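You operate a simulated robot arm through the tools that you are given. There is no shell and no other tool.

Carry out the task below with a simulated two-armed robot. There is one attempt and no reset: what you move stays moved.

JOB
Fold the napkin, set the teal cup on the mat and pour its tea.
Fine: folded in half on the table; tea to about the gold line, hardly any spilt; the teapot goes back to its spot. Set down upright: glass teapot.

The check looks at the end state, three seconds after you hand in, the way a careful person would. Anything else that was tipped, shoved, dropped, spilled or broken makes it a failure. Flat cloth is picked up by pressing the open fingertips on it (5 to 10 N) and closing them slowly along it; thin cloth reads only 2 to 8 mm in the jaws.

ROBOT AND FRAMES
Two 6-joint arms with two-finger parallel grippers on one trunk that stands fixed in place. Base frame: the origin is at the foot of the trunk, x ahead of it, y to its left, z up; the work surface is at about z = 0.75. Lengths are in m, angles in rad, forces in N, time in s.
The left shoulder is at [0.06, 0.187, 1.047], the right one opposite. With the tool pointing down near the work surface each hand reaches from about 0.26 to 0.62 m from the base axis, measured 20 degrees to its own side. Payload 1.57 kg a hand.
The TCP of each hand is the grasp point between the finger pads, 0.03 m short of the fingertips. In the tool frame z runs along the fingers and y along their closing line. The gripper opens to 0.11 m. The fingers are 0.024 m wide and 0.012 m thick; the gripper's body (0.048 by 0.112 m) begins 0.078 m behind the TCP.
Orientation is told as [roll, pitch, yaw] about the base's x, y, z axes, in that order, counted from this pose: with the fingers straight down and closing along the base's y, the tool's x points along the base's -x, its y along +y and its z along -z.

CONTROLS
- The arms move only by the tool play_rows. It takes "left_deltas", "right_deltas" or both (then of equal length, played together; a hand with none holds still); each is a list of rows, each a list of 7 numbers: the shift along the tool's x, y, z in m, then the turn, a rotation vector about the tool's x, y, z in rad, then the closure, from 0 (fully open) to 1 (shut). In form: [[dx, dy, dz, wx, wy, wz, grip], ...]. A call has 1 to 20 rows; each row is the pose to reach, as a shift and turn from the pose commanded when the call began, along the tool's axes at that moment. A row lasts 0.2 s, in which the tool goes at most 0.05 m and 0.15 rad; a call with a longer step from one row to the next is refused whole, and so is a gripper value outside its range. Where a pose cannot be reached the arm comes as near as it can. A force on the tool above 90 N (or 10 N above the force at the start of the call, whichever is more), or a blocked arm, ends the call early, and 0.2 s more pass. The fingers move at their own pace (about 0.153 m/s each) and stop on an object; they squeeze with about 28 N. The grip force told is the motor's: it shows also when the fingers shut on nothing. Time passes only in rows, and 0.2 s behind the last, so rows that repeat a pose let the fingers close. The reply holds the time, the measured pose of the TCP, the force on the tool along the base axes, the opening and the grip force, in the units named above and with some noise, with the torque about the TCP (base axes, N m) and any sound that the robot's microphone picked up.
- Cameras (640 x 400 px; columns grow to the right, rows downward): "scene" is now at [0.0142, -0.0198, 1.5861]; the picture's right is [-0.26, -0.96, 0.00], its down [-0.75, 0.21, -0.63] and it looks along [0.61, -0.17, -0.77] (base axes); focal length 335 px, centre (320, 200). "left" rides on the left gripper at [0.07, -0.016, -0.141] in its tool frame; the picture's right is [0.23, 0.97, 0.00], its down [-0.86, 0.20, -0.48] and it looks along [-0.47, 0.11, 0.88] (tool axes); focal length 222 px, centre (320, 200). "right" rides on the right gripper at [0.07, 0.016, -0.141] in its tool frame; the picture's right is [-0.23, 0.97, 0.00], its down [-0.85, -0.20, -0.48] and it looks along [-0.47, -0.11, 0.88] (tool axes); focal length 222 px, centre (320, 200). There is no depth. A picture from a camera that has moved, and an enlarged one, comes with that camera's place and axes in the base frame and with its lens.
- grab_frame(camera): a new picture of that camera. No time passes.
- raise_lower(by): slides the trunk up (or, below 0, down) by that many m; the arms and the scene camera ride with it, the base frame stays. It gives what a move gives, with no picture.
- turn_head(pan, tilt): turns the head with the scene camera to pan (to the left, within 1.501 rad either way) and tilt (down, from -0.506 to 1.204), counted from straight ahead of the robot. It gives what a move gives.
- close_up(camera, box): a new picture of the part [left, top, right, bottom] of that camera's present view, enlarged. No time passes.
- finish_job(): hands the job in; it is judged then, once.

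Nothing tells you positions but the pictures and the camera data. Unless the task says otherwise, let go and move clear before handing in.

The tools are called after ">>>" as name(argument=value, ...) on one line, values as JSON. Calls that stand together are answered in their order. play_rows: Moves the arms, as the interface text tells. Its arguments: {"type":"object","properties":{"left_deltas":{"type":"array","items":{"type":"array","items":{"type":"number"}}},"right_deltas":{"type":"array","items":{"type":"array","items":{"type":"number"}}}},"required":[]} The other tools are called the same way: raise_lower (by) slides the trunk up or down; turn_head (pan, tilt) turns the head that bears the scene camera; grab_frame (camera) takes a picture; close_up (camera, box) takes an enlarged picture of a part of a camera's view; finish_job () hands the job in.

At the start:

```text
time_s: 0.0
left_position: [0.4784, 0.0958, 1.1018]
left_ee_rot: [0.0, 0.0, -0.002]
left_ft_force: [0.8, 0.1, -0.2]
left_ft_torque: [0.0, -0.02, 0.03]
left_gripper_width: 0.1099
left_gripper_force: 0.1
right_position: [0.4599, -0.3135, 1.2006]
right_ee_rot: [0.0, 0.001, 0.002]
right_ft_force: [0.6, -0.9, -0.1]
right_ft_torque: [0.01, 0.03, -0.02]
right_gripper_width: 0.1098
right_gripper_force: 0.1
trunk travel left (down, up): [-0.675, 0.315]
head pan, tilt: [-0.267, 0.887]
```

scene: 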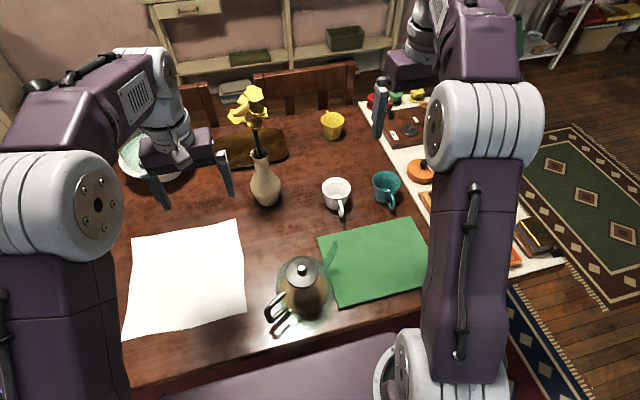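
right: 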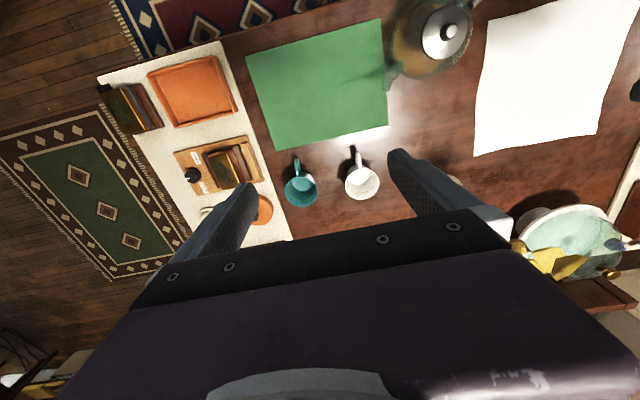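
left: 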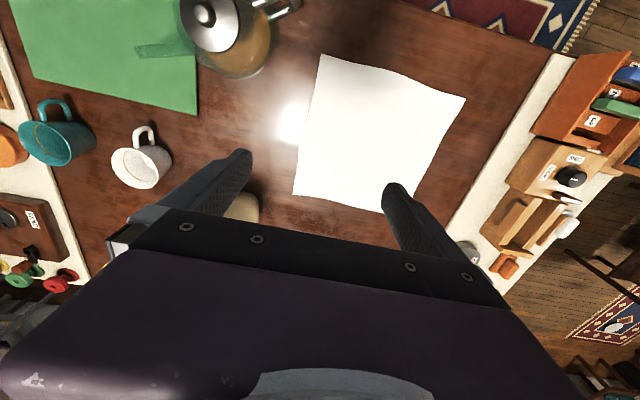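

I see a table with a white napkin (left), a glass teapot (centre front), a green mat (right front), white and teal cups behind the mat, a vase, and other items. I'll take close-ups first to locate things accurately.

>>> close_up(camera="scene", box=[240, 220, 440, 345])

>>> close_up(camera="scene", box=[300, 150, 428, 230])

>>> close_up(camera="scene", box=[100, 210, 260, 350])

>>> close_up(camera="left", box=[0, 0, 320, 200])

>>> close_up(camera="right", box=[230, 0, 550, 200])

```text
3.20 times, centred on (340, 282) of scene
camera zoom: at [0.0142, -0.0198, 1.5861], right [-0.26, -0.96, 0.0], down [-0.75, 0.21, -0.63], along [0.61, -0.17, -0.77], focal length 1071 px, centre (256, -64)
```

zoom: 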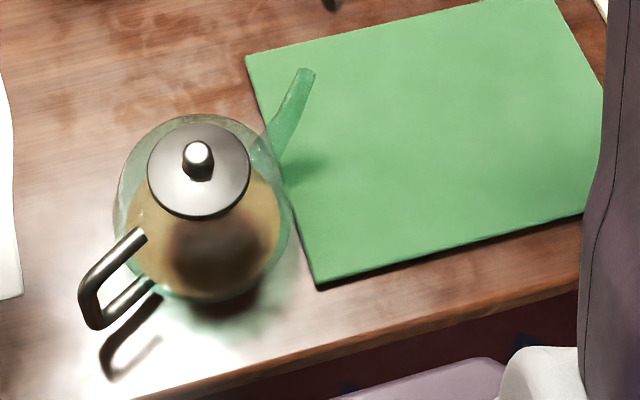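

```text
5.00 times, centred on (364, 190) of scene
camera zoom: at [0.0142, -0.0198, 1.5861], right [-0.26, -0.96, 0.0], down [-0.75, 0.21, -0.63], along [0.61, -0.17, -0.77], focal length 1673 px, centre (100, 250)
```

zoom: 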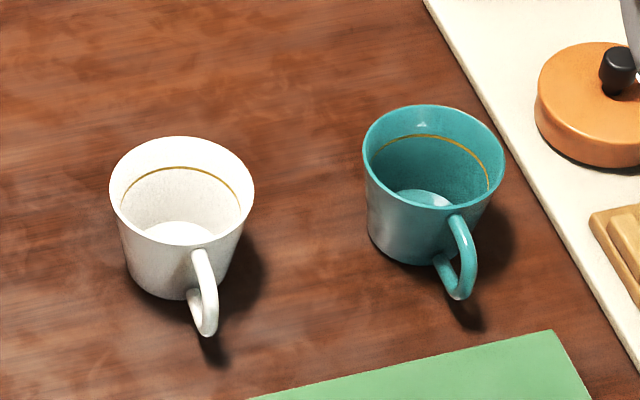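

```text
2.86 times, centred on (180, 280) of scene
camera zoom: at [0.0142, -0.0198, 1.5861], right [-0.26, -0.96, 0.0], down [-0.75, 0.21, -0.63], along [0.61, -0.17, -0.77], focal length 956 px, centre (720, -29)
```

zoom: 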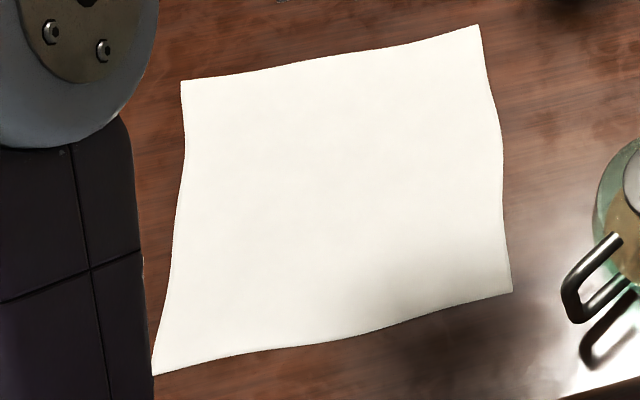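

```text
2.00 times, centred on (160, 100) of left
camera zoom: at [0.4088, 0.0791, 1.2425], right [-0.23, 0.97, 0.0], down [0.86, 0.2, 0.48], along [0.47, 0.11, -0.88], focal length 444 px, centre (640, 400)
```

zoom: 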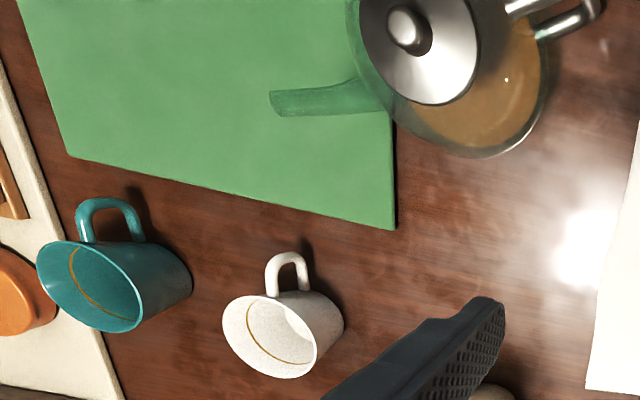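

```text
2.00 times, centred on (390, 100) of right
camera zoom: at [0.3914, -0.2975, 1.3414], right [0.23, 0.97, 0.0], down [0.85, -0.2, 0.48], along [0.47, -0.11, -0.88], focal length 444 px, centre (180, 400)
```

zoom: 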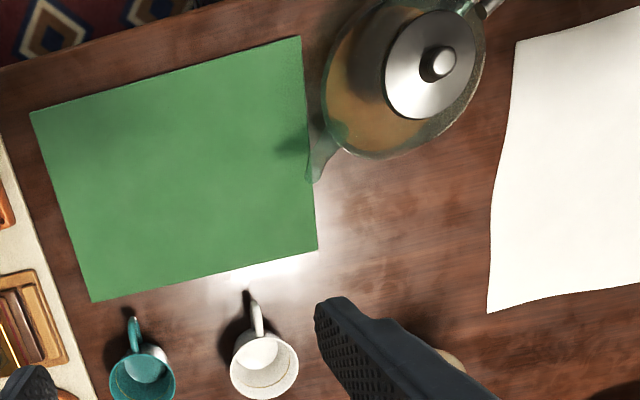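

I see the teapot with its knob at about (0.375, -0.077, 0.90), handle toward me and left, and spout toward the mat. The teal cup is near (0.636, -0.404), the mat is centred near (0.42, -0.29), and the napkin spans x 0.37–0.67, y 0.075–0.375. I'll bring the wrist cameras nearer to measure better.

>>> play_rows(left_deltas=[[0.03, 0.02, 0.015, 0, 0, 0, 0], [0.06, 0.04, 0.03, 0, 0, 0, 0], [0.09, 0.06, 0.045, 0, 0, 0, 0], [0.12, 0.08, 0.06, 0, 0, 0, 0], [0.15, 0.1, 0.075, 0, 0, 0, 0], [0.18, 0.12, 0.09, 0, 0, 0, 0], [0.18, 0.12, 0.09, 0, 0, 0, 0]], right_deltas=[[0.01, -0.01, 0.035, 0, 0, 0, 0], [0.02, -0.02, 0.07, 0, 0, 0, 0], [0.03, -0.03, 0.1, 0, 0, 0, 0], [0.04, -0.04, 0.13, 0, 0, 0, 0], [0.05, -0.05, 0.16, 0, 0, 0, 0], [0.06, -0.05, 0.19, 0, 0, 0, 0], [0.06, -0.05, 0.19, 0, 0, 0, 0]])

>>> grab_frame(camera="left")

>>> grab_frame(camera="right")

>>> grab_frame(camera="scene")

```text
time_s: 1.6
left_position: [0.3008, 0.2198, 1.0099]
left_ee_rot: [0.002, 0.0, -0.001]
left_ft_force: [0.7, 0.1, 0.0]
left_ft_torque: [-0.02, 0.01, -0.02]
left_gripper_width: 0.1101
left_gripper_force: 0.0
right_position: [0.3992, -0.3651, 1.0126]
right_ee_rot: [-0.001, -0.001, 0.0]
right_ft_force: [0.1, -0.6, -0.2]
right_ft_torque: [-0.03, 0.01, -0.02]
right_gripper_width: 0.11
right_gripper_force: 0.2
trunk travel left (down, up): [-0.675, 0.315]
head pan, tilt: [-0.267, 0.887]
```

```text
taken
camera left: at [0.2326, 0.2025, 1.1507], right [-0.23, 0.97, 0.0], down [0.86, 0.2, 0.48], along [0.47, 0.11, -0.88], focal length 222 px, centre (320, 200)
```

left: 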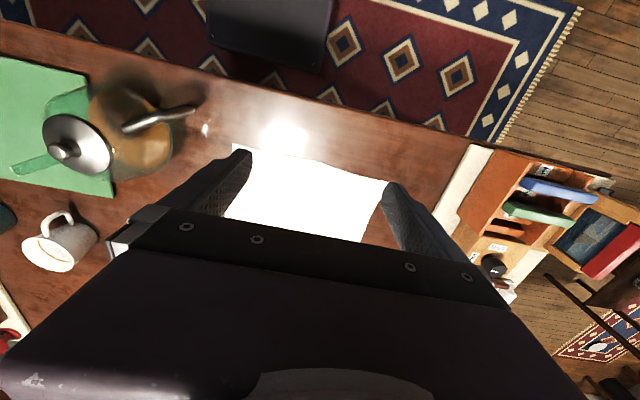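

```text
taken
camera right: at [0.3305, -0.3492, 1.1526], right [0.23, 0.97, 0.0], down [0.85, -0.2, 0.48], along [0.47, -0.11, -0.88], focal length 222 px, centre (320, 200)
```

right: 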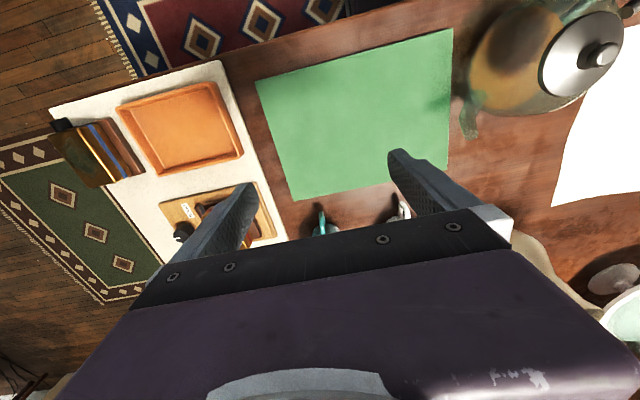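

```text
taken
camera scene: at [0.0144, -0.02, 1.5861], right [-0.26, -0.96, 0.0], down [-0.75, 0.21, -0.63], along [0.61, -0.17, -0.78], focal length 335 px, centre (320, 200)
```

scene: 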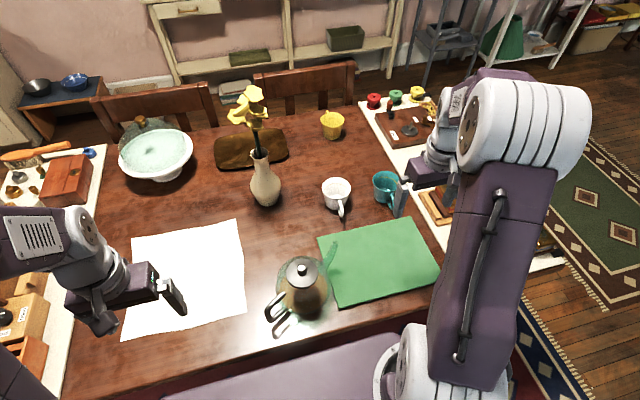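

>>> close_up(camera="left", box=[0, 40, 240, 190])

>>> close_up(camera="scene", box=[250, 230, 362, 330])

```text
2.67 times, centred on (120, 115) of left
camera zoom: at [0.2326, 0.2025, 1.1507], right [-0.23, 0.97, 0.0], down [0.86, 0.2, 0.48], along [0.47, 0.11, -0.88], focal length 592 px, centre (853, 427)
```

zoom: 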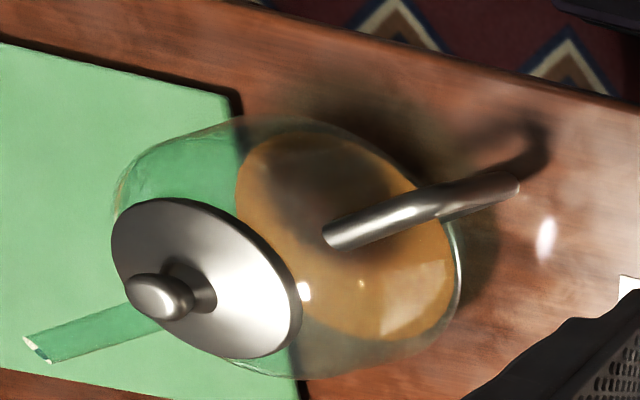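

```text
4.00 times, centred on (306, 280) of scene
camera zoom: at [0.0144, -0.02, 1.5861], right [-0.26, -0.96, 0.0], down [-0.75, 0.21, -0.63], along [0.61, -0.17, -0.78], focal length 1339 px, centre (376, -120)
```

zoom: 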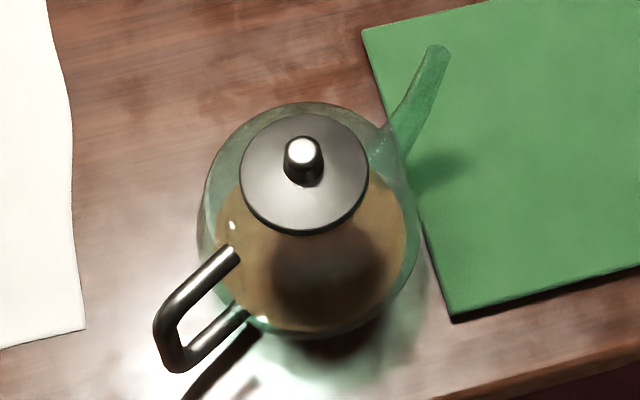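

The handle is a C-shaped bar with a vertical section near (0.314, 0.017, z 0.80–0.86), and the spout tip is at about (0.434, -0.176, 0.866). I'll start with the cup, tilting the right hand forward about 40° so it can reach, and looking at the cup from there.

>>> play_rows(right_deltas=[[0.0, 0, 0, 0, -0.14, 0, 0], [0, 0, 0, 0, -0.28, 0, 0], [0, 0, 0, 0, -0.42, 0, 0], [0, 0, 0, 0, -0.56, 0, 0], [0, 0, 0, 0, -0.7, 0, 0], [0, 0, 0, 0, -0.7, 0, 0]])

>>> grab_frame(camera="right")

>>> grab_frame(camera="scene")

```text
time_s: 3.0
left_position: [0.3002, 0.2198, 1.0107]
left_ee_rot: [0.0, 0.001, 0.001]
left_ft_force: [-0.3, 0.2, -0.5]
left_ft_torque: [0.03, 0.01, 0.01]
left_gripper_width: 0.11
left_gripper_force: 0.0
right_position: [0.3998, -0.3644, 1.013]
right_ee_rot: [-0.001, -0.701, -0.002]
right_ft_force: [0.6, 0.0, -0.5]
right_ft_torque: [-0.01, 0.02, -0.03]
right_gripper_width: 0.1102
right_gripper_force: 0.0
trunk travel left (down, up): [-0.675, 0.315]
head pan, tilt: [-0.267, 0.887]
```

```text
taken
camera right: at [0.2563, -0.3475, 1.0741], right [0.18, 0.97, 0.15], down [0.35, -0.2, 0.92], along [0.92, -0.11, -0.37], focal length 222 px, centre (320, 200)
```

right: 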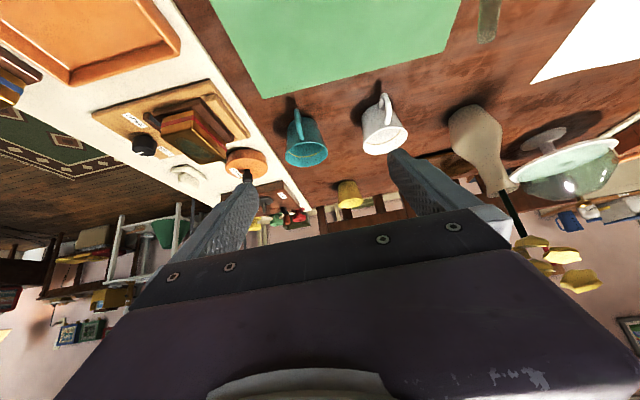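

```text
taken
camera scene: at [0.0143, -0.0196, 1.5861], right [-0.26, -0.96, 0.0], down [-0.75, 0.21, -0.63], along [0.61, -0.17, -0.77], focal length 335 px, centre (320, 200)
```

scene: 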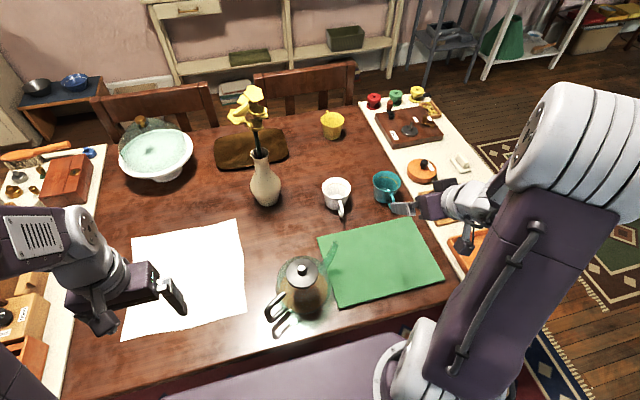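

>>> close_up(camera="right", box=[250, 80, 410, 180])

>>> close_up(camera="scene", box=[320, 150, 448, 230])

```text
4.00 times, centred on (330, 130) of right
camera zoom: at [0.2563, -0.3475, 1.0741], right [0.18, 0.97, 0.15], down [0.35, -0.2, 0.92], along [0.92, -0.11, -0.37], focal length 888 px, centre (280, 480)
```

zoom: 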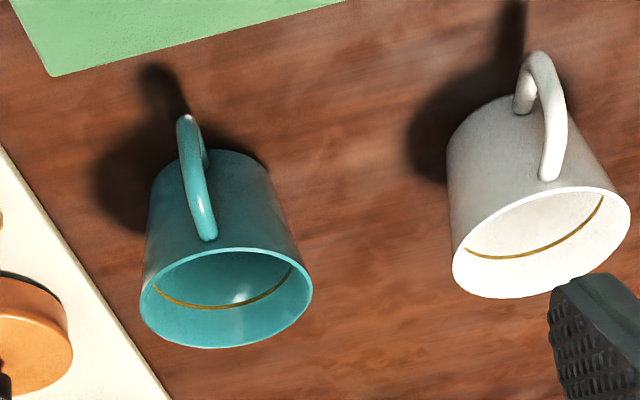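

```text
5.00 times, centred on (384, 190) of scene
camera zoom: at [0.0143, -0.0196, 1.5861], right [-0.26, -0.96, 0.0], down [-0.75, 0.21, -0.63], along [0.61, -0.17, -0.77], focal length 1673 px, centre (0, 250)
```

zoom: 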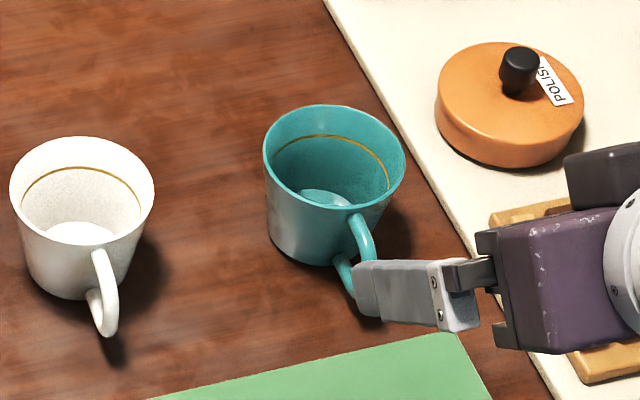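

The teal cup is centred at about (0.634, -0.405) with its rim at z≈0.815 and its handle pointing straight at the robot. I'll move to a pre-grasp point along the tilted tool axis and check.

>>> play_rows(right_deltas=[[-0.01, -0.008, 0.036, 0, 0, 0, 0], [-0.02, -0.016, 0.072, 0, 0, 0, 0], [-0.03, -0.024, 0.108, 0, 0, 0, 0], [-0.04, -0.032, 0.144, 0, 0, 0, 0], [-0.0512, -0.0406, 0.1817, 0, 0, 0, 0], [-0.0512, -0.0406, 0.1817, 0, 0, 0, 0]])

>>> grab_frame(camera="right")

>>> close_up(camera="scene", box=[320, 150, 448, 230])

```text
time_s: 4.4
left_position: [0.3027, 0.2198, 1.0097]
left_ee_rot: [0.0, 0.002, -0.002]
left_ft_force: [0.4, -0.8, -0.1]
left_ft_torque: [0.01, -0.06, -0.01]
left_gripper_width: 0.1099
left_gripper_force: 0.1
right_position: [0.5558, -0.4008, 0.9066]
right_ee_rot: [0.0, -0.699, -0.001]
right_ft_force: [0.2, 0.8, 0.1]
right_ft_torque: [0.02, -0.02, -0.02]
right_gripper_width: 0.11
right_gripper_force: 0.0
trunk travel left (down, up): [-0.675, 0.315]
head pan, tilt: [-0.267, 0.887]
```

```text
taken
camera right: at [0.4119, -0.3853, 0.9689], right [0.17, 0.97, 0.15], down [0.34, -0.2, 0.92], along [0.92, -0.11, -0.37], focal length 222 px, centre (320, 200)
```

right: 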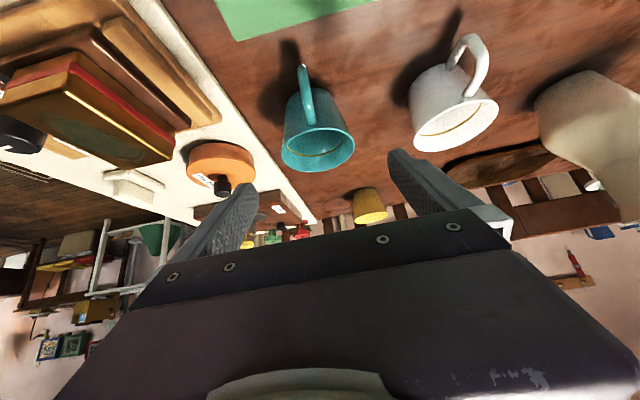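

```text
5.00 times, centred on (384, 190) of scene
camera zoom: at [0.0133, -0.0193, 1.5861], right [-0.26, -0.96, 0.0], down [-0.75, 0.21, -0.63], along [0.61, -0.17, -0.77], focal length 1673 px, centre (0, 250)
```

zoom: 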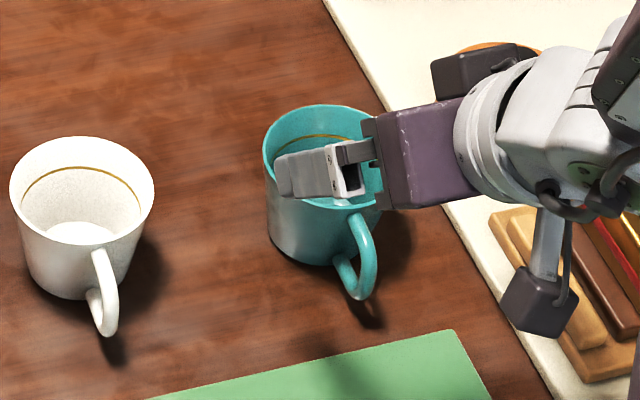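

The fingers straddle the cup's axis. I'll advance along the tool axis to the rim and then close slowly.

>>> play_rows(right_deltas=[[0, 0, 0.025, 0, 0, 0, 0], [0, 0, 0.05, 0, 0, 0, 0], [0, 0, 0.075, 0, 0, 0, 0], [0, 0, 0.1, 0, 0, 0, 0], [0, 0, 0.115, 0, 0, 0, 0], [0, 0, 0.128, 0, 0, 0, 0], [0, 0, 0.128, 0, 0, 0, 0]])

>>> grab_frame(camera="right")

>>> close_up(camera="scene", box=[320, 150, 448, 230])

```text
time_s: 6.0
left_position: [0.3019, 0.2196, 1.0108]
left_ee_rot: [0.001, -0.002, -0.002]
left_ft_force: [-0.1, 0.8, -0.7]
left_ft_torque: [0.0, -0.01, 0.01]
left_gripper_width: 0.1101
left_gripper_force: 0.0
right_position: [0.6396, -0.404, 0.8072]
right_ee_rot: [0.001, -0.7, -0.002]
right_ft_force: [-0.1, -0.4, -1.2]
right_ft_torque: [0.01, 0.01, 0.03]
right_gripper_width: 0.1099
right_gripper_force: 0.0
trunk travel left (down, up): [-0.675, 0.315]
head pan, tilt: [-0.267, 0.887]
```

```text
taken
camera right: at [0.4963, -0.3886, 0.869], right [0.17, 0.97, 0.15], down [0.35, -0.2, 0.92], along [0.92, -0.11, -0.37], focal length 222 px, centre (320, 200)
```

right: 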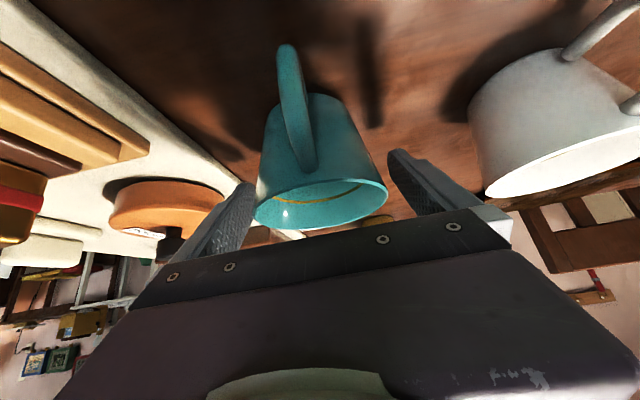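

```text
5.00 times, centred on (384, 190) of scene
camera zoom: at [0.0139, -0.0197, 1.5861], right [-0.26, -0.96, 0.0], down [-0.75, 0.21, -0.63], along [0.61, -0.17, -0.77], focal length 1673 px, centre (0, 250)
```

zoom: 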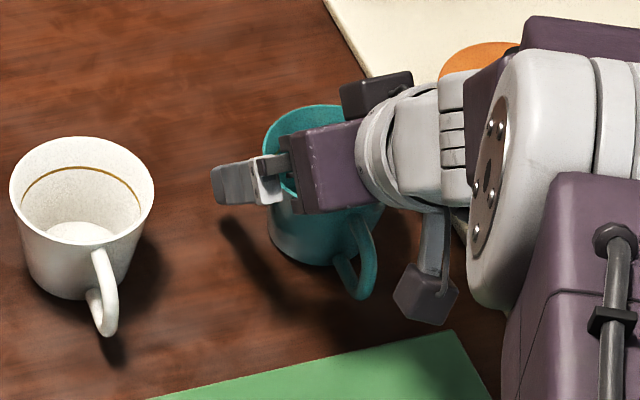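

>>> play_rows(right_deltas=[[0, 0, 0, 0, 0, 0, 0.08], [0, 0, 0, 0, 0, 0, 0.12], [0, 0, 0, 0, 0, 0, 0.16], [0, 0, 0, 0, 0, 0, 0.2], [0, 0, 0, 0, 0, 0, 0.3], [0, 0, 0, 0, 0, 0, 0.5], [0, 0, 0, 0, 0, 0, 0.8], [0, 0, 0, 0, 0, 0, 0.8]])

>>> grab_frame(camera="right")

```text
time_s: 7.8
left_position: [0.3008, 0.2212, 1.011]
left_ee_rot: [0.001, 0.002, -0.001]
left_ft_force: [0.0, -0.6, -0.2]
left_ft_torque: [-0.02, 0.0, -0.03]
left_gripper_width: 0.1101
left_gripper_force: 0.0
right_position: [0.6393, -0.4038, 0.8068]
right_ee_rot: [-0.001, -0.699, 0.001]
right_ft_force: [0.6, 0.5, 0.5]
right_ft_torque: [0.13, -0.02, -0.04]
right_gripper_width: 0.0767
right_gripper_force: 28.2
trunk travel left (down, up): [-0.675, 0.315]
head pan, tilt: [-0.267, 0.887]
```

```text
taken
camera right: at [0.4963, -0.3887, 0.869], right [0.17, 0.97, 0.15], down [0.35, -0.2, 0.92], along [0.92, -0.11, -0.37], focal length 222 px, centre (320, 200)
```

right: 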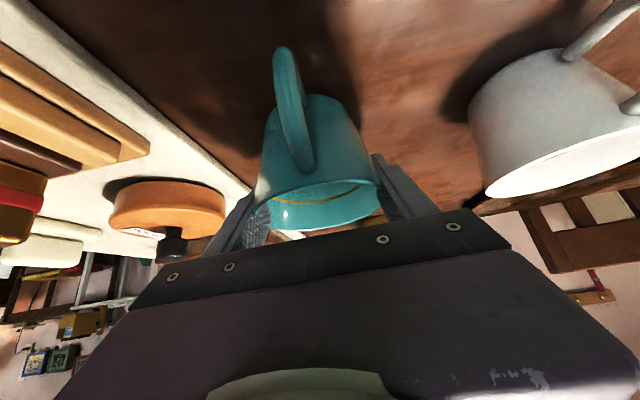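

The cup is gripped at 0.077 m with 28 N. I'll lift it a little and check that it hangs upright.

>>> play_rows(right_deltas=[[-0.0064, 0, -0.0077, 0, 0, 0, 0.8], [-0.0161, 0, -0.0191, 0, 0, 0, 0.8], [-0.0322, 0, -0.0383, 0, 0, 0, 0.8], [-0.0483, 0, -0.0574, 0, 0, 0, 0.8], [-0.0644, 0, -0.0765, 0, 0, 0, 0.8], [-0.0644, 0, -0.0765, 0, 0, 0, 0.8]])

>>> grab_frame(camera="right")

>>> grab_frame(camera="scene")

```text
time_s: 9.2
left_position: [0.3028, 0.2193, 1.0105]
left_ee_rot: [0.0, 0.001, 0.0]
left_ft_force: [0.0, 0.3, -0.1]
left_ft_torque: [0.01, 0.01, -0.03]
left_gripper_width: 0.1099
left_gripper_force: 0.0
right_position: [0.6396, -0.4038, 0.9079]
right_ee_rot: [0.0, -0.699, -0.001]
right_ft_force: [-0.2, -0.1, -1.7]
right_ft_torque: [-0.01, -0.04, -0.03]
right_gripper_width: 0.076
right_gripper_force: 28.0
trunk travel left (down, up): [-0.675, 0.315]
head pan, tilt: [-0.267, 0.887]
```

```text
taken
camera right: at [0.4955, -0.3876, 0.9712], right [0.17, 0.97, 0.15], down [0.35, -0.2, 0.92], along [0.92, -0.11, -0.37], focal length 222 px, centre (320, 200)
```

right: 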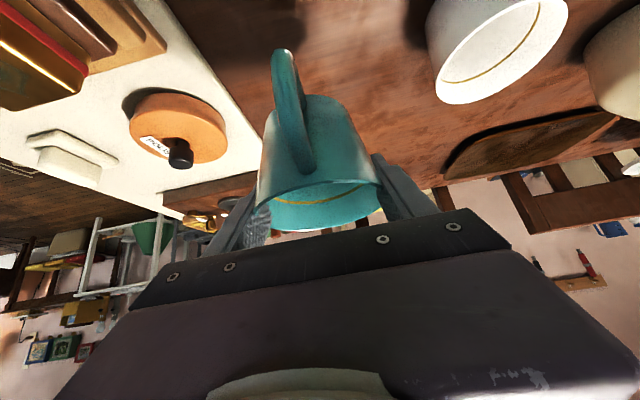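

```text
taken
camera scene: at [0.0149, -0.0203, 1.5861], right [-0.26, -0.96, 0.0], down [-0.75, 0.21, -0.63], along [0.61, -0.17, -0.78], focal length 335 px, centre (320, 200)
```

scene: 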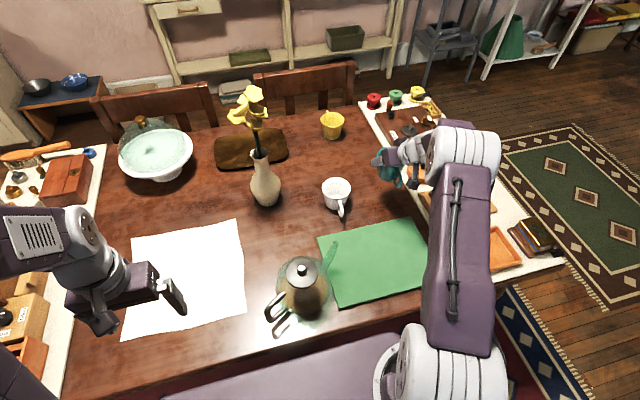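

The cup is held upright. I'll carry it over the mat centre, with the cup at about (0.42, -0.295), and lower it most of the way.

>>> play_rows(right_deltas=[[0.0205, 0.0136, -0.0173, 0, 0, 0, 0.8], [0.041, 0.0272, -0.0345, 0, 0, 0, 0.8], [0.0616, 0.0409, -0.0518, 0, 0, 0, 0.8], [0.0821, 0.0545, -0.0691, 0, 0, 0, 0.8], [0.1026, 0.0681, -0.0864, 0, 0, 0, 0.8], [0.1231, 0.0817, -0.1036, 0, 0, 0, 0.8], [0.1437, 0.0954, -0.1209, 0, 0, 0, 0.8], [0.1642, 0.109, -0.1382, 0, 0, 0, 0.8], [0.1771, 0.109, -0.1229, 0, 0, 0, 0.8], [0.19, 0.109, -0.1076, 0, 0, 0, 0.8], [0.2028, 0.109, -0.0923, 0, 0, 0, 0.8], [0.2157, 0.109, -0.077, 0, 0, 0, 0.8], [0.2157, 0.109, -0.077, 0, 0, 0, 0.8]])

>>> grab_frame(camera="scene")

>>> grab_frame(camera="right")

```text
time_s: 12.0
left_position: [0.3015, 0.2203, 1.0104]
left_ee_rot: [-0.002, 0.002, -0.002]
left_ft_force: [-0.4, 0.0, 1.0]
left_ft_torque: [0.01, 0.01, 0.0]
left_gripper_width: 0.11
left_gripper_force: 0.0
right_position: [0.4729, -0.3228, 0.8595]
right_ee_rot: [0.053, -0.678, -0.024]
right_ft_force: [-0.7, 0.3, -1.0]
right_ft_torque: [0.01, -0.02, 0.0]
right_gripper_width: 0.0757
right_gripper_force: 28.0
right hand out of reach, approached as far as the arm can: row 7, 8, 9, 10, 11, 12, 13
trunk travel left (down, up): [-0.675, 0.315]
head pan, tilt: [-0.267, 0.887]
```

```text
taken
camera scene: at [0.0139, -0.0197, 1.5861], right [-0.26, -0.96, 0.0], down [-0.75, 0.21, -0.63], along [0.61, -0.17, -0.77], focal length 335 px, centre (320, 200)
```

scene: 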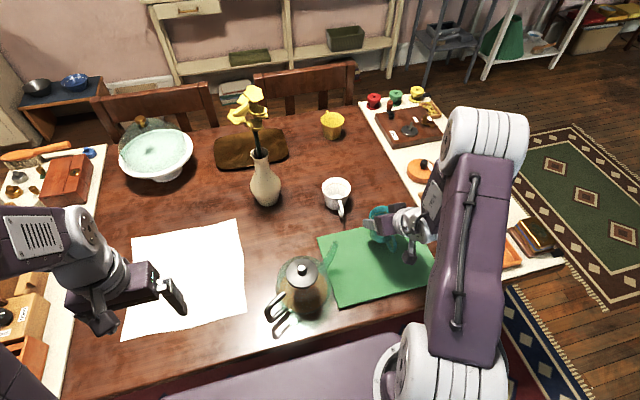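

```text
taken
camera right: at [0.3304, -0.3109, 0.9253], right [0.17, 0.97, 0.18], down [0.37, -0.23, 0.9], along [0.91, -0.09, -0.39], focal length 222 px, centre (320, 200)
```

right: 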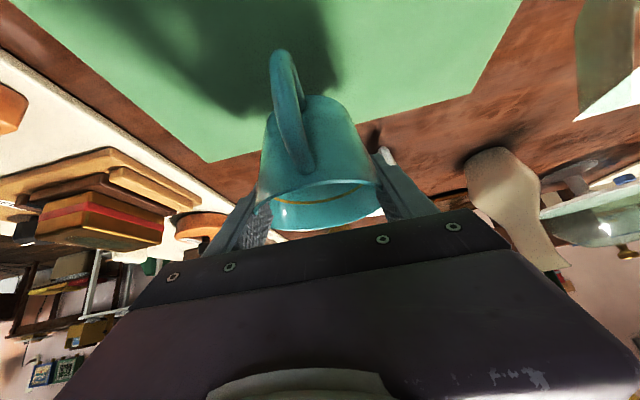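

The tilted wrist gets too close to the shoulder at that x, so the move was clamped. I'll back off a little to see what pose is actually commanded.

>>> play_rows(right_deltas=[[-0.03, 0, -0.0008, 0, 0, 0, 0.8], [-0.0602, 0, -0.0016, 0, 0, 0, 0.8], [-0.0602, 0, -0.0016, 0, 0, 0, 0.8]])

```text
time_s: 12.8
left_position: [0.3025, 0.2197, 1.0101]
left_ee_rot: [0.0, 0.001, -0.002]
left_ft_force: [-0.9, -0.6, 0.4]
left_ft_torque: [0.01, 0.03, -0.05]
left_gripper_width: 0.11
left_gripper_force: 0.0
right_position: [0.5157, -0.3235, 0.9007]
right_ee_rot: [0.0, -0.7, -0.002]
right_ft_force: [0.6, 0.9, -1.2]
right_ft_torque: [0.01, -0.02, 0.0]
right_gripper_width: 0.0759
right_gripper_force: 27.8
trunk travel left (down, up): [-0.675, 0.315]
head pan, tilt: [-0.267, 0.887]
```

The command re-anchored to the clamped position, and orientation is back to a clean -0.7 pitch. I'll raise the trunk 0.14 m so the shoulder is further from the wrist, then place nearer the mat centre.

>>> raise_lower(by=0.14)

```text
time_s: 14.5
left_position: [0.3018, 0.2193, 1.1509]
left_ee_rot: [0.0, 0.0, -0.002]
left_ft_force: [0.8, 1.5, -0.4]
left_ft_torque: [-0.06, -0.02, 0.01]
left_gripper_width: 0.1104
left_gripper_force: 0.0
right_position: [0.5161, -0.3233, 1.0404]
right_ee_rot: [0.0, -0.701, -0.002]
right_ft_force: [-0.7, -0.8, -0.9]
right_ft_torque: [0.0, -0.02, 0.0]
right_gripper_width: 0.0756
right_gripper_force: 28.1
trunk travel left (down, up): [-0.815, 0.175]
head pan, tilt: [-0.267, 0.887]
```

>>> play_rows(right_deltas=[[0.026, 0.004, 0.0118, 0, 0, 0, 0.8], [0.0519, 0.008, 0.0235, 0, 0, 0, 0.8], [0.0779, 0.012, 0.0353, 0, 0, 0, 0.8], [0.1038, 0.016, 0.047, 0, 0, 0, 0.8], [0.1298, 0.02, 0.0588, 0, 0, 0, 0.8], [0.1557, 0.025, 0.0705, 0, 0, 0, 0.8], [0.1817, 0.0285, 0.0823, 0, 0, 0, 0.8], [0.1817, 0.0285, 0.0823, 0, 0, 0, 0.8]])

>>> grab_frame(camera="right")

>>> grab_frame(camera="scene")

```text
time_s: 16.3
left_position: [0.3018, 0.2194, 1.1521]
left_ee_rot: [0.0, 0.0, -0.002]
left_ft_force: [0.2, -0.5, -0.3]
left_ft_torque: [-0.01, 0.01, -0.01]
left_gripper_width: 0.1101
left_gripper_force: 0.1
right_position: [0.5002, -0.3379, 0.8747]
right_ee_rot: [0.071, -0.674, -0.034]
right_ft_force: [-0.5, -0.1, -1.6]
right_ft_torque: [0.02, -0.02, 0.01]
right_gripper_width: 0.0755
right_gripper_force: 27.0
right hand out of reach, approached as far as the arm can: row 2, 3, 4, 5, 6, 7, 8
trunk travel left (down, up): [-0.815, 0.175]
head pan, tilt: [-0.267, 0.887]
```

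```text
taken
camera right: at [0.3586, -0.3274, 0.9413], right [0.17, 0.97, 0.2], down [0.37, -0.25, 0.9], along [0.91, -0.08, -0.4], focal length 222 px, centre (320, 200)
```

right: 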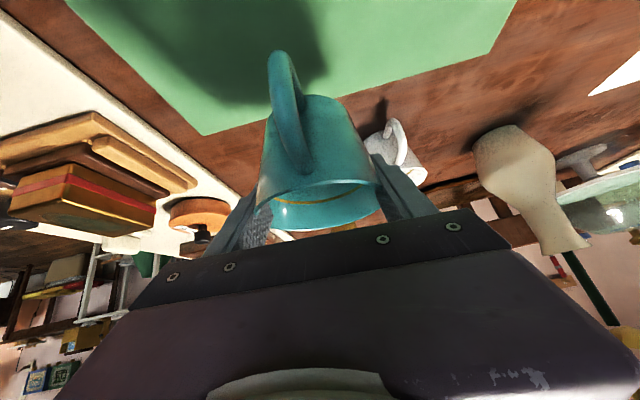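

```text
taken
camera scene: at [0.0141, -0.0198, 1.7261], right [-0.26, -0.96, 0.0], down [-0.75, 0.21, -0.63], along [0.61, -0.17, -0.77], focal length 335 px, centre (320, 200)
```

scene: 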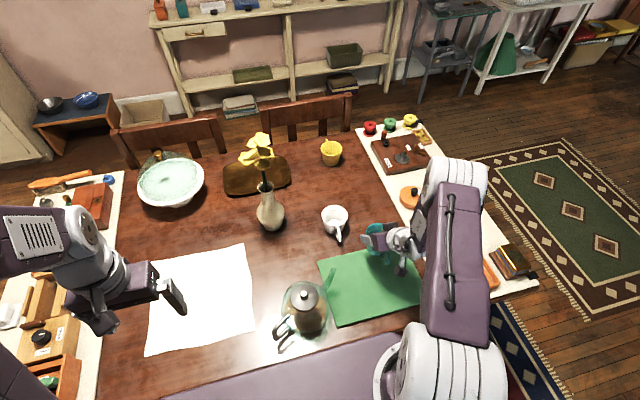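

Raising made it worse, so the limit is the wrist bend and lowering the trunk should help. I'll lift the hand first, then lower the trunk by 0.24 m.

>>> play_rows(right_deltas=[[-0.0232, 0, -0.0187, 0, 0, 0, 0.8], [-0.0465, 0, -0.0374, 0, 0, 0, 0.8], [-0.0697, 0, -0.0561, 0, 0, 0, 0.8], [-0.0929, 0, -0.0749, 0, 0, 0, 0.8], [-0.1161, 0, -0.0936, 0, 0, 0, 0.8], [-0.1394, 0, -0.1123, 0, 0, 0, 0.8], [-0.1626, 0, -0.131, 0, 0, 0, 0.8], [-0.1626, 0, -0.131, 0, 0, 0, 0.8]])

```text
time_s: 18.1
left_position: [0.3006, 0.2201, 1.1495]
left_ee_rot: [0.0, 0.001, -0.001]
left_ft_force: [-0.4, -0.3, 0.5]
left_ft_torque: [-0.01, -0.01, -0.03]
left_gripper_width: 0.1099
left_gripper_force: 0.0
right_position: [0.5498, -0.347, 1.0764]
right_ee_rot: [0.072, -0.678, -0.035]
right_ft_force: [0.5, -0.1, -1.5]
right_ft_torque: [-0.01, -0.03, -0.02]
right_gripper_width: 0.0759
right_gripper_force: 28.5
trunk travel left (down, up): [-0.815, 0.175]
head pan, tilt: [-0.267, 0.887]
```

>>> raise_lower(by=-0.2)

```text
time_s: 20.2
left_position: [0.3024, 0.2193, 0.9511]
left_ee_rot: [-0.001, 0.0, -0.003]
left_ft_force: [0.5, 0.1, 0.0]
left_ft_torque: [-0.02, 0.02, -0.02]
left_gripper_width: 0.1098
left_gripper_force: 0.0
right_position: [0.5488, -0.3481, 0.8759]
right_ee_rot: [0.073, -0.676, -0.036]
right_ft_force: [-0.5, -0.3, -1.7]
right_ft_torque: [0.01, -0.03, 0.0]
right_gripper_width: 0.0756
right_gripper_force: 28.0
trunk travel left (down, up): [-0.615, 0.375]
head pan, tilt: [-0.267, 0.887]
```

>>> play_rows(right_deltas=[[0.01, 0.005, -0.008, 0.0125, -0.006, -0.007, 0.8], [0.02, 0.01, -0.016, 0.025, -0.012, -0.014, 0.8], [0.03, 0.015, -0.024, 0.0375, -0.018, -0.021, 0.8], [0.0383, 0.02, -0.0322, 0.05, -0.024, -0.0277, 0.8], [0.0383, 0.02, -0.0322, 0.05, -0.024, -0.0277, 0.8]])

```text
time_s: 21.4
left_position: [0.3029, 0.22, 0.9508]
left_ee_rot: [0.001, 0.0, -0.001]
left_ft_force: [-0.4, -0.6, 0.8]
left_ft_torque: [-0.02, 0.06, 0.02]
left_gripper_width: 0.1102
left_gripper_force: 0.1
right_position: [0.4994, -0.3278, 0.8795]
right_ee_rot: [0.001, -0.703, -0.001]
right_ft_force: [0.3, 0.2, -2.2]
right_ft_torque: [-0.02, 0.01, -0.02]
right_gripper_width: 0.0756
right_gripper_force: 28.9
trunk travel left (down, up): [-0.615, 0.375]
head pan, tilt: [-0.267, 0.887]
```

>>> play_rows(right_deltas=[[0.02, 0.0075, 0, 0, 0, 0, 0.8], [0.04, 0.015, 0, 0, 0, 0, 0.8], [0.06, 0.0225, 0, 0, 0, 0, 0.8], [0.0776, 0.03, 0, 0, 0, 0, 0.8], [0.0776, 0.03, 0, 0, 0, 0, 0.8]])

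>>> grab_frame(camera="right")

>>> grab_frame(camera="scene")

```text
time_s: 22.6
left_position: [0.3023, 0.22, 0.9517]
left_ee_rot: [-0.001, -0.001, -0.002]
left_ft_force: [-0.9, -1.3, 0.6]
left_ft_torque: [0.0, 0.0, 0.0]
left_gripper_width: 0.1097
left_gripper_force: 0.1
right_position: [0.4586, -0.3103, 0.848]
right_ee_rot: [0.023, -0.69, -0.011]
right_ft_force: [-0.3, -0.3, -2.3]
right_ft_torque: [0.0, -0.02, 0.01]
right_gripper_width: 0.0753
right_gripper_force: 28.1
right hand out of reach, approached as far as the arm can: row 3, 4, 5
trunk travel left (down, up): [-0.615, 0.375]
head pan, tilt: [-0.267, 0.887]
```

```text
taken
camera right: at [0.3161, -0.2963, 0.9126], right [0.17, 0.97, 0.16], down [0.36, -0.21, 0.91], along [0.92, -0.1, -0.38], focal length 222 px, centre (320, 200)
```

right: 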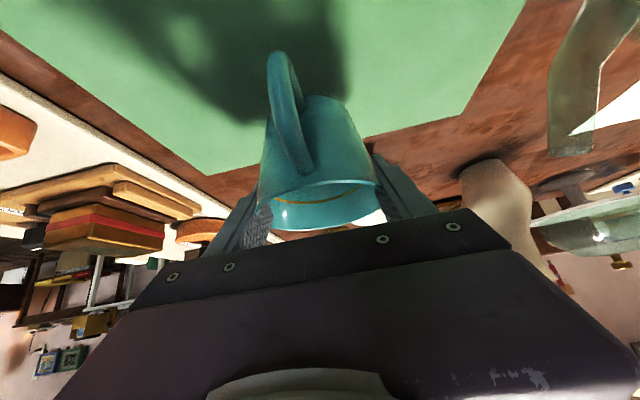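

```text
taken
camera scene: at [0.0143, -0.02, 1.5261], right [-0.26, -0.96, 0.0], down [-0.75, 0.21, -0.63], along [0.61, -0.17, -0.78], focal length 335 px, centre (320, 200)
```

scene: 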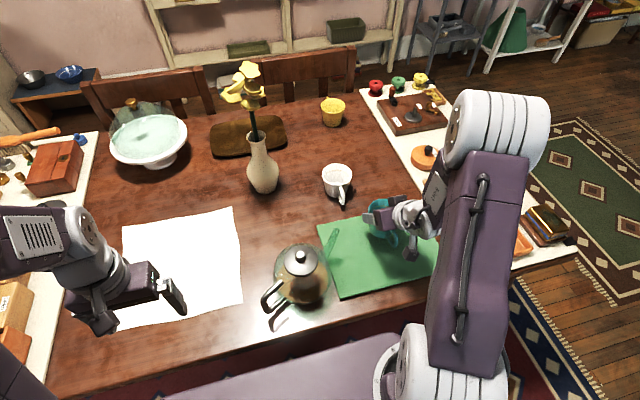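

The reach is still a bit limited here, but (0.47, -0.31) is well inside the mat, with 3 cm or more to its far edge. I'll straighten the hand and lower the cup there.

>>> play_rows(right_deltas=[[0.002, 0, 0.01, 0.0155, -0.01, -0.0088, 0.8], [0.0035, -0.001, 0.02, 0.0155, -0.01, -0.0088, 0.8], [0.0055, -0.002, 0.032, 0.0155, -0.01, -0.0088, 0.8], [0.0055, -0.002, 0.032, 0.0155, -0.01, -0.0088, 0.8]])

>>> grab_frame(camera="right")

```text
time_s: 23.6
left_position: [0.3021, 0.2193, 0.95]
left_ee_rot: [0.0, 0.001, -0.001]
left_ft_force: [0.8, 0.4, -0.1]
left_ft_torque: [0.02, 0.02, 0.01]
left_gripper_width: 0.1098
left_gripper_force: 0.0
right_position: [0.4879, -0.3217, 0.8338]
right_ee_rot: [-0.002, -0.703, 0.002]
right_ft_force: [0.8, 0.1, -2.4]
right_ft_torque: [0.01, -0.01, 0.01]
right_gripper_width: 0.0754
right_gripper_force: 28.3
right hand out of reach, approached as far as the arm can: row 1, 2, 3, 4
trunk travel left (down, up): [-0.615, 0.375]
head pan, tilt: [-0.267, 0.887]
```

```text
taken
camera right: at [0.344, -0.3061, 0.8949], right [0.17, 0.97, 0.15], down [0.34, -0.2, 0.92], along [0.92, -0.11, -0.37], focal length 222 px, centre (320, 200)
```

right: 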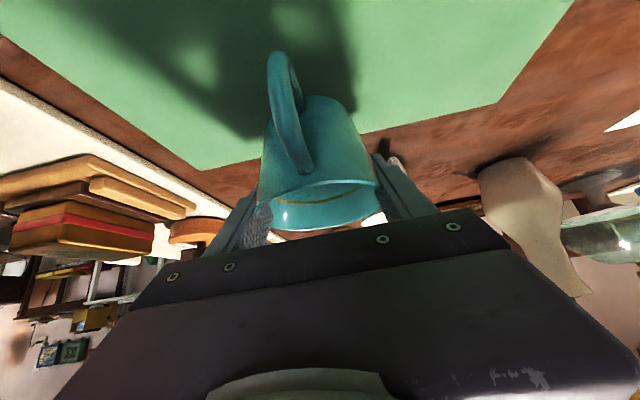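

I'll raise both hands and lower the trunk further, which flattens the forearm and frees the wrist.

>>> play_rows(right_deltas=[[-0.022, 0, -0.0185, 0, 0, 0, 0.8], [-0.044, 0, -0.037, 0, 0, 0, 0.8], [-0.066, 0, -0.0555, 0, 0, 0, 0.8], [-0.088, 0, -0.074, 0, 0, 0, 0.8], [-0.11, 0, -0.0925, 0, 0, 0, 0.8], [-0.1325, 0, -0.1107, 0, 0, 0, 0.8], [-0.1325, 0, -0.1107, 0, 0, 0, 0.8]], left_deltas=[[0, 0, -0.035, 0, 0, 0, 0], [0, 0, -0.07, 0, 0, 0, 0], [0, 0, -0.105, 0, 0, 0, 0], [0, 0, -0.14, 0, 0, 0, 0], [0, 0, -0.175, 0, 0, 0, 0], [0, 0, -0.2, 0, 0, 0, 0], [0, 0, -0.2, 0, 0, 0, 0]])

>>> raise_lower(by=-0.16)

>>> grab_frame(camera="scene")

```text
time_s: 25.2
left_position: [0.3027, 0.2192, 1.1502]
left_ee_rot: [-0.001, 0.0, -0.002]
left_ft_force: [0.0, -0.1, 0.3]
left_ft_torque: [-0.02, 0.03, 0.02]
left_gripper_width: 0.11
left_gripper_force: 0.0
right_position: [0.5163, -0.3225, 0.9997]
right_ee_rot: [-0.024, -0.711, 0.011]
right_ft_force: [-0.3, 0.8, -1.2]
right_ft_torque: [-0.01, 0.0, 0.0]
right_gripper_width: 0.0754
right_gripper_force: 27.8
trunk travel left (down, up): [-0.615, 0.375]
head pan, tilt: [-0.267, 0.887]
```

```text
time_s: 27.1
left_position: [0.3015, 0.2193, 0.9892]
left_ee_rot: [0.0, 0.001, -0.002]
left_ft_force: [-0.7, -0.3, 0.2]
left_ft_torque: [0.02, 0.0, 0.02]
left_gripper_width: 0.1102
left_gripper_force: 0.0
right_position: [0.5168, -0.3215, 0.8404]
right_ee_rot: [-0.022, -0.71, 0.011]
right_ft_force: [0.6, 0.1, -1.6]
right_ft_torque: [0.01, -0.01, 0.0]
right_gripper_width: 0.0755
right_gripper_force: 28.1
trunk travel left (down, up): [-0.455, 0.535]
head pan, tilt: [-0.267, 0.887]
```

```text
taken
camera scene: at [0.0142, -0.0199, 1.3661], right [-0.26, -0.96, 0.0], down [-0.75, 0.21, -0.63], along [0.61, -0.17, -0.78], focal length 335 px, centre (320, 200)
```

scene: 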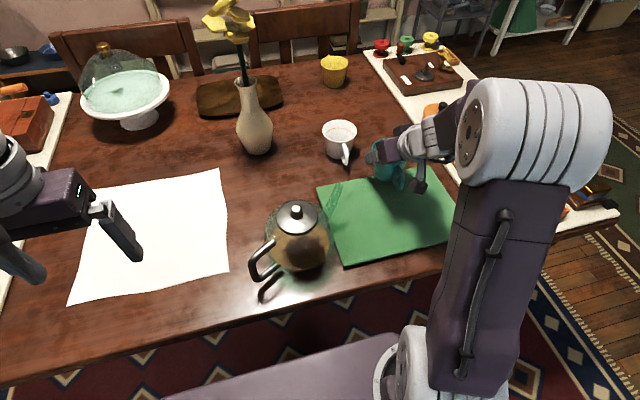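

>>> play_rows(right_deltas=[[0.0166, 0.006, -0.014, -0.015, 0.01, 0.0088, 0.8], [0.0333, 0.012, -0.028, -0.015, 0.01, 0.0088, 0.8], [0.05, 0.018, -0.042, -0.015, 0.01, 0.0088, 0.8], [0.0666, 0.0235, -0.056, -0.015, 0.01, 0.0088, 0.8], [0.0666, 0.0235, -0.056, -0.015, 0.01, 0.0088, 0.8]])

```text
time_s: 28.3
left_position: [0.3028, 0.2204, 0.9889]
left_ee_rot: [-0.001, 0.0, -0.002]
left_ft_force: [0.3, -0.1, -0.6]
left_ft_torque: [0.01, 0.02, 0.01]
left_gripper_width: 0.1099
left_gripper_force: 0.1
right_position: [0.4302, -0.3001, 0.8386]
right_ee_rot: [0.0, -0.7, 0.0]
right_ft_force: [-0.6, 0.4, -2.3]
right_ft_torque: [0.04, -0.05, 0.02]
right_gripper_width: 0.0754
right_gripper_force: 27.4
trunk travel left (down, up): [-0.455, 0.535]
head pan, tilt: [-0.267, 0.887]
```

That's reachable now. I'm lowering the cup gently onto the mat.

>>> play_rows(right_deltas=[[0.0064, 0, 0.0077, 0, 0, 0, 0.8], [0.0116, 0, 0.0138, 0, 0, 0, 0.8], [0.0129, 0, 0.0153, 0, 0, 0, 0.8], [0.0142, 0, 0.0168, 0, 0, 0, 0.8], [0.0148, 0, 0.0176, 0, 0, 0, 0.8]])

>>> grab_frame(camera="right")

>>> close_up(camera="scene", box=[310, 140, 470, 260])

```text
time_s: 29.5
left_position: [0.2993, 0.2209, 0.9897]
left_ee_rot: [0.0, -0.002, -0.001]
left_ft_force: [-0.2, 0.6, -0.2]
left_ft_torque: [0.01, -0.03, 0.03]
left_gripper_width: 0.1098
left_gripper_force: 0.0
right_position: [0.4293, -0.2986, 0.8181]
right_ee_rot: [-0.001, -0.707, 0.0]
right_ft_force: [0.5, -5.8, 24.5]
right_ft_torque: [-0.03, 0.28, 0.21]
right_gripper_width: 0.0765
right_gripper_force: 27.7
trunk travel left (down, up): [-0.455, 0.535]
head pan, tilt: [-0.267, 0.887]
```

```text
taken
camera right: at [0.2853, -0.283, 0.8792], right [0.17, 0.97, 0.15], down [0.34, -0.2, 0.92], along [0.92, -0.11, -0.37], focal length 222 px, centre (320, 200)
```

right: 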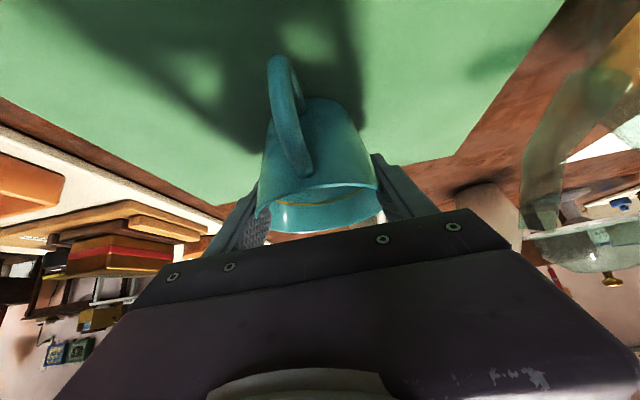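

```text
3.33 times, centred on (390, 200) of scene
camera zoom: at [0.0116, -0.0191, 1.3665], right [-0.27, -0.96, 0.0], down [-0.75, 0.21, -0.63], along [0.61, -0.17, -0.77], focal length 1116 px, centre (87, 200)
```

zoom: 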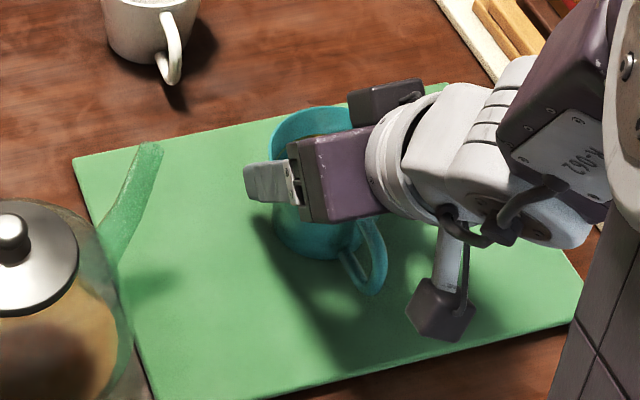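

The cup is touching the mat, reading about 24 N. I'll relieve by about 2 mm and open the fingers slowly.

>>> play_rows(right_deltas=[[-0.0007, 0, -0.0008, 0, 0, 0, 0.8], [-0.0013, 0, -0.0015, 0, 0, 0, 0.8], [-0.0013, 0, -0.0015, 0, 0, 0, 0.8]])

>>> close_up(camera="right", box=[220, 20, 420, 250])

```text
time_s: 30.3
left_position: [0.3013, 0.2194, 0.9892]
left_ee_rot: [-0.001, 0.0, 0.002]
left_ft_force: [0.3, 1.0, 0.6]
left_ft_torque: [-0.01, 0.05, -0.01]
left_gripper_width: 0.11
left_gripper_force: 0.0
right_position: [0.4299, -0.2982, 0.8179]
right_ee_rot: [-0.003, -0.7, 0.0]
right_ft_force: [4.3, -3.2, 12.6]
right_ft_torque: [-0.23, 0.26, 0.12]
right_gripper_width: 0.0755
right_gripper_force: 27.9
trunk travel left (down, up): [-0.455, 0.535]
head pan, tilt: [-0.267, 0.887]
```

```text
1.74 times, centred on (320, 135) of right
camera zoom: at [0.2854, -0.2828, 0.8798], right [0.17, 0.97, 0.15], down [0.35, -0.2, 0.92], along [0.92, -0.11, -0.37], focal length 386 px, centre (320, 313)
```

zoom: 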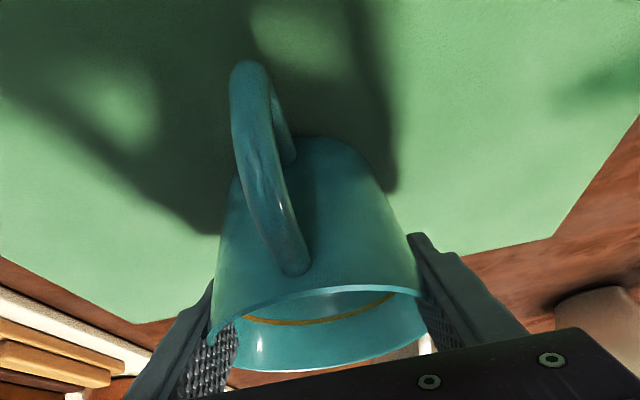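

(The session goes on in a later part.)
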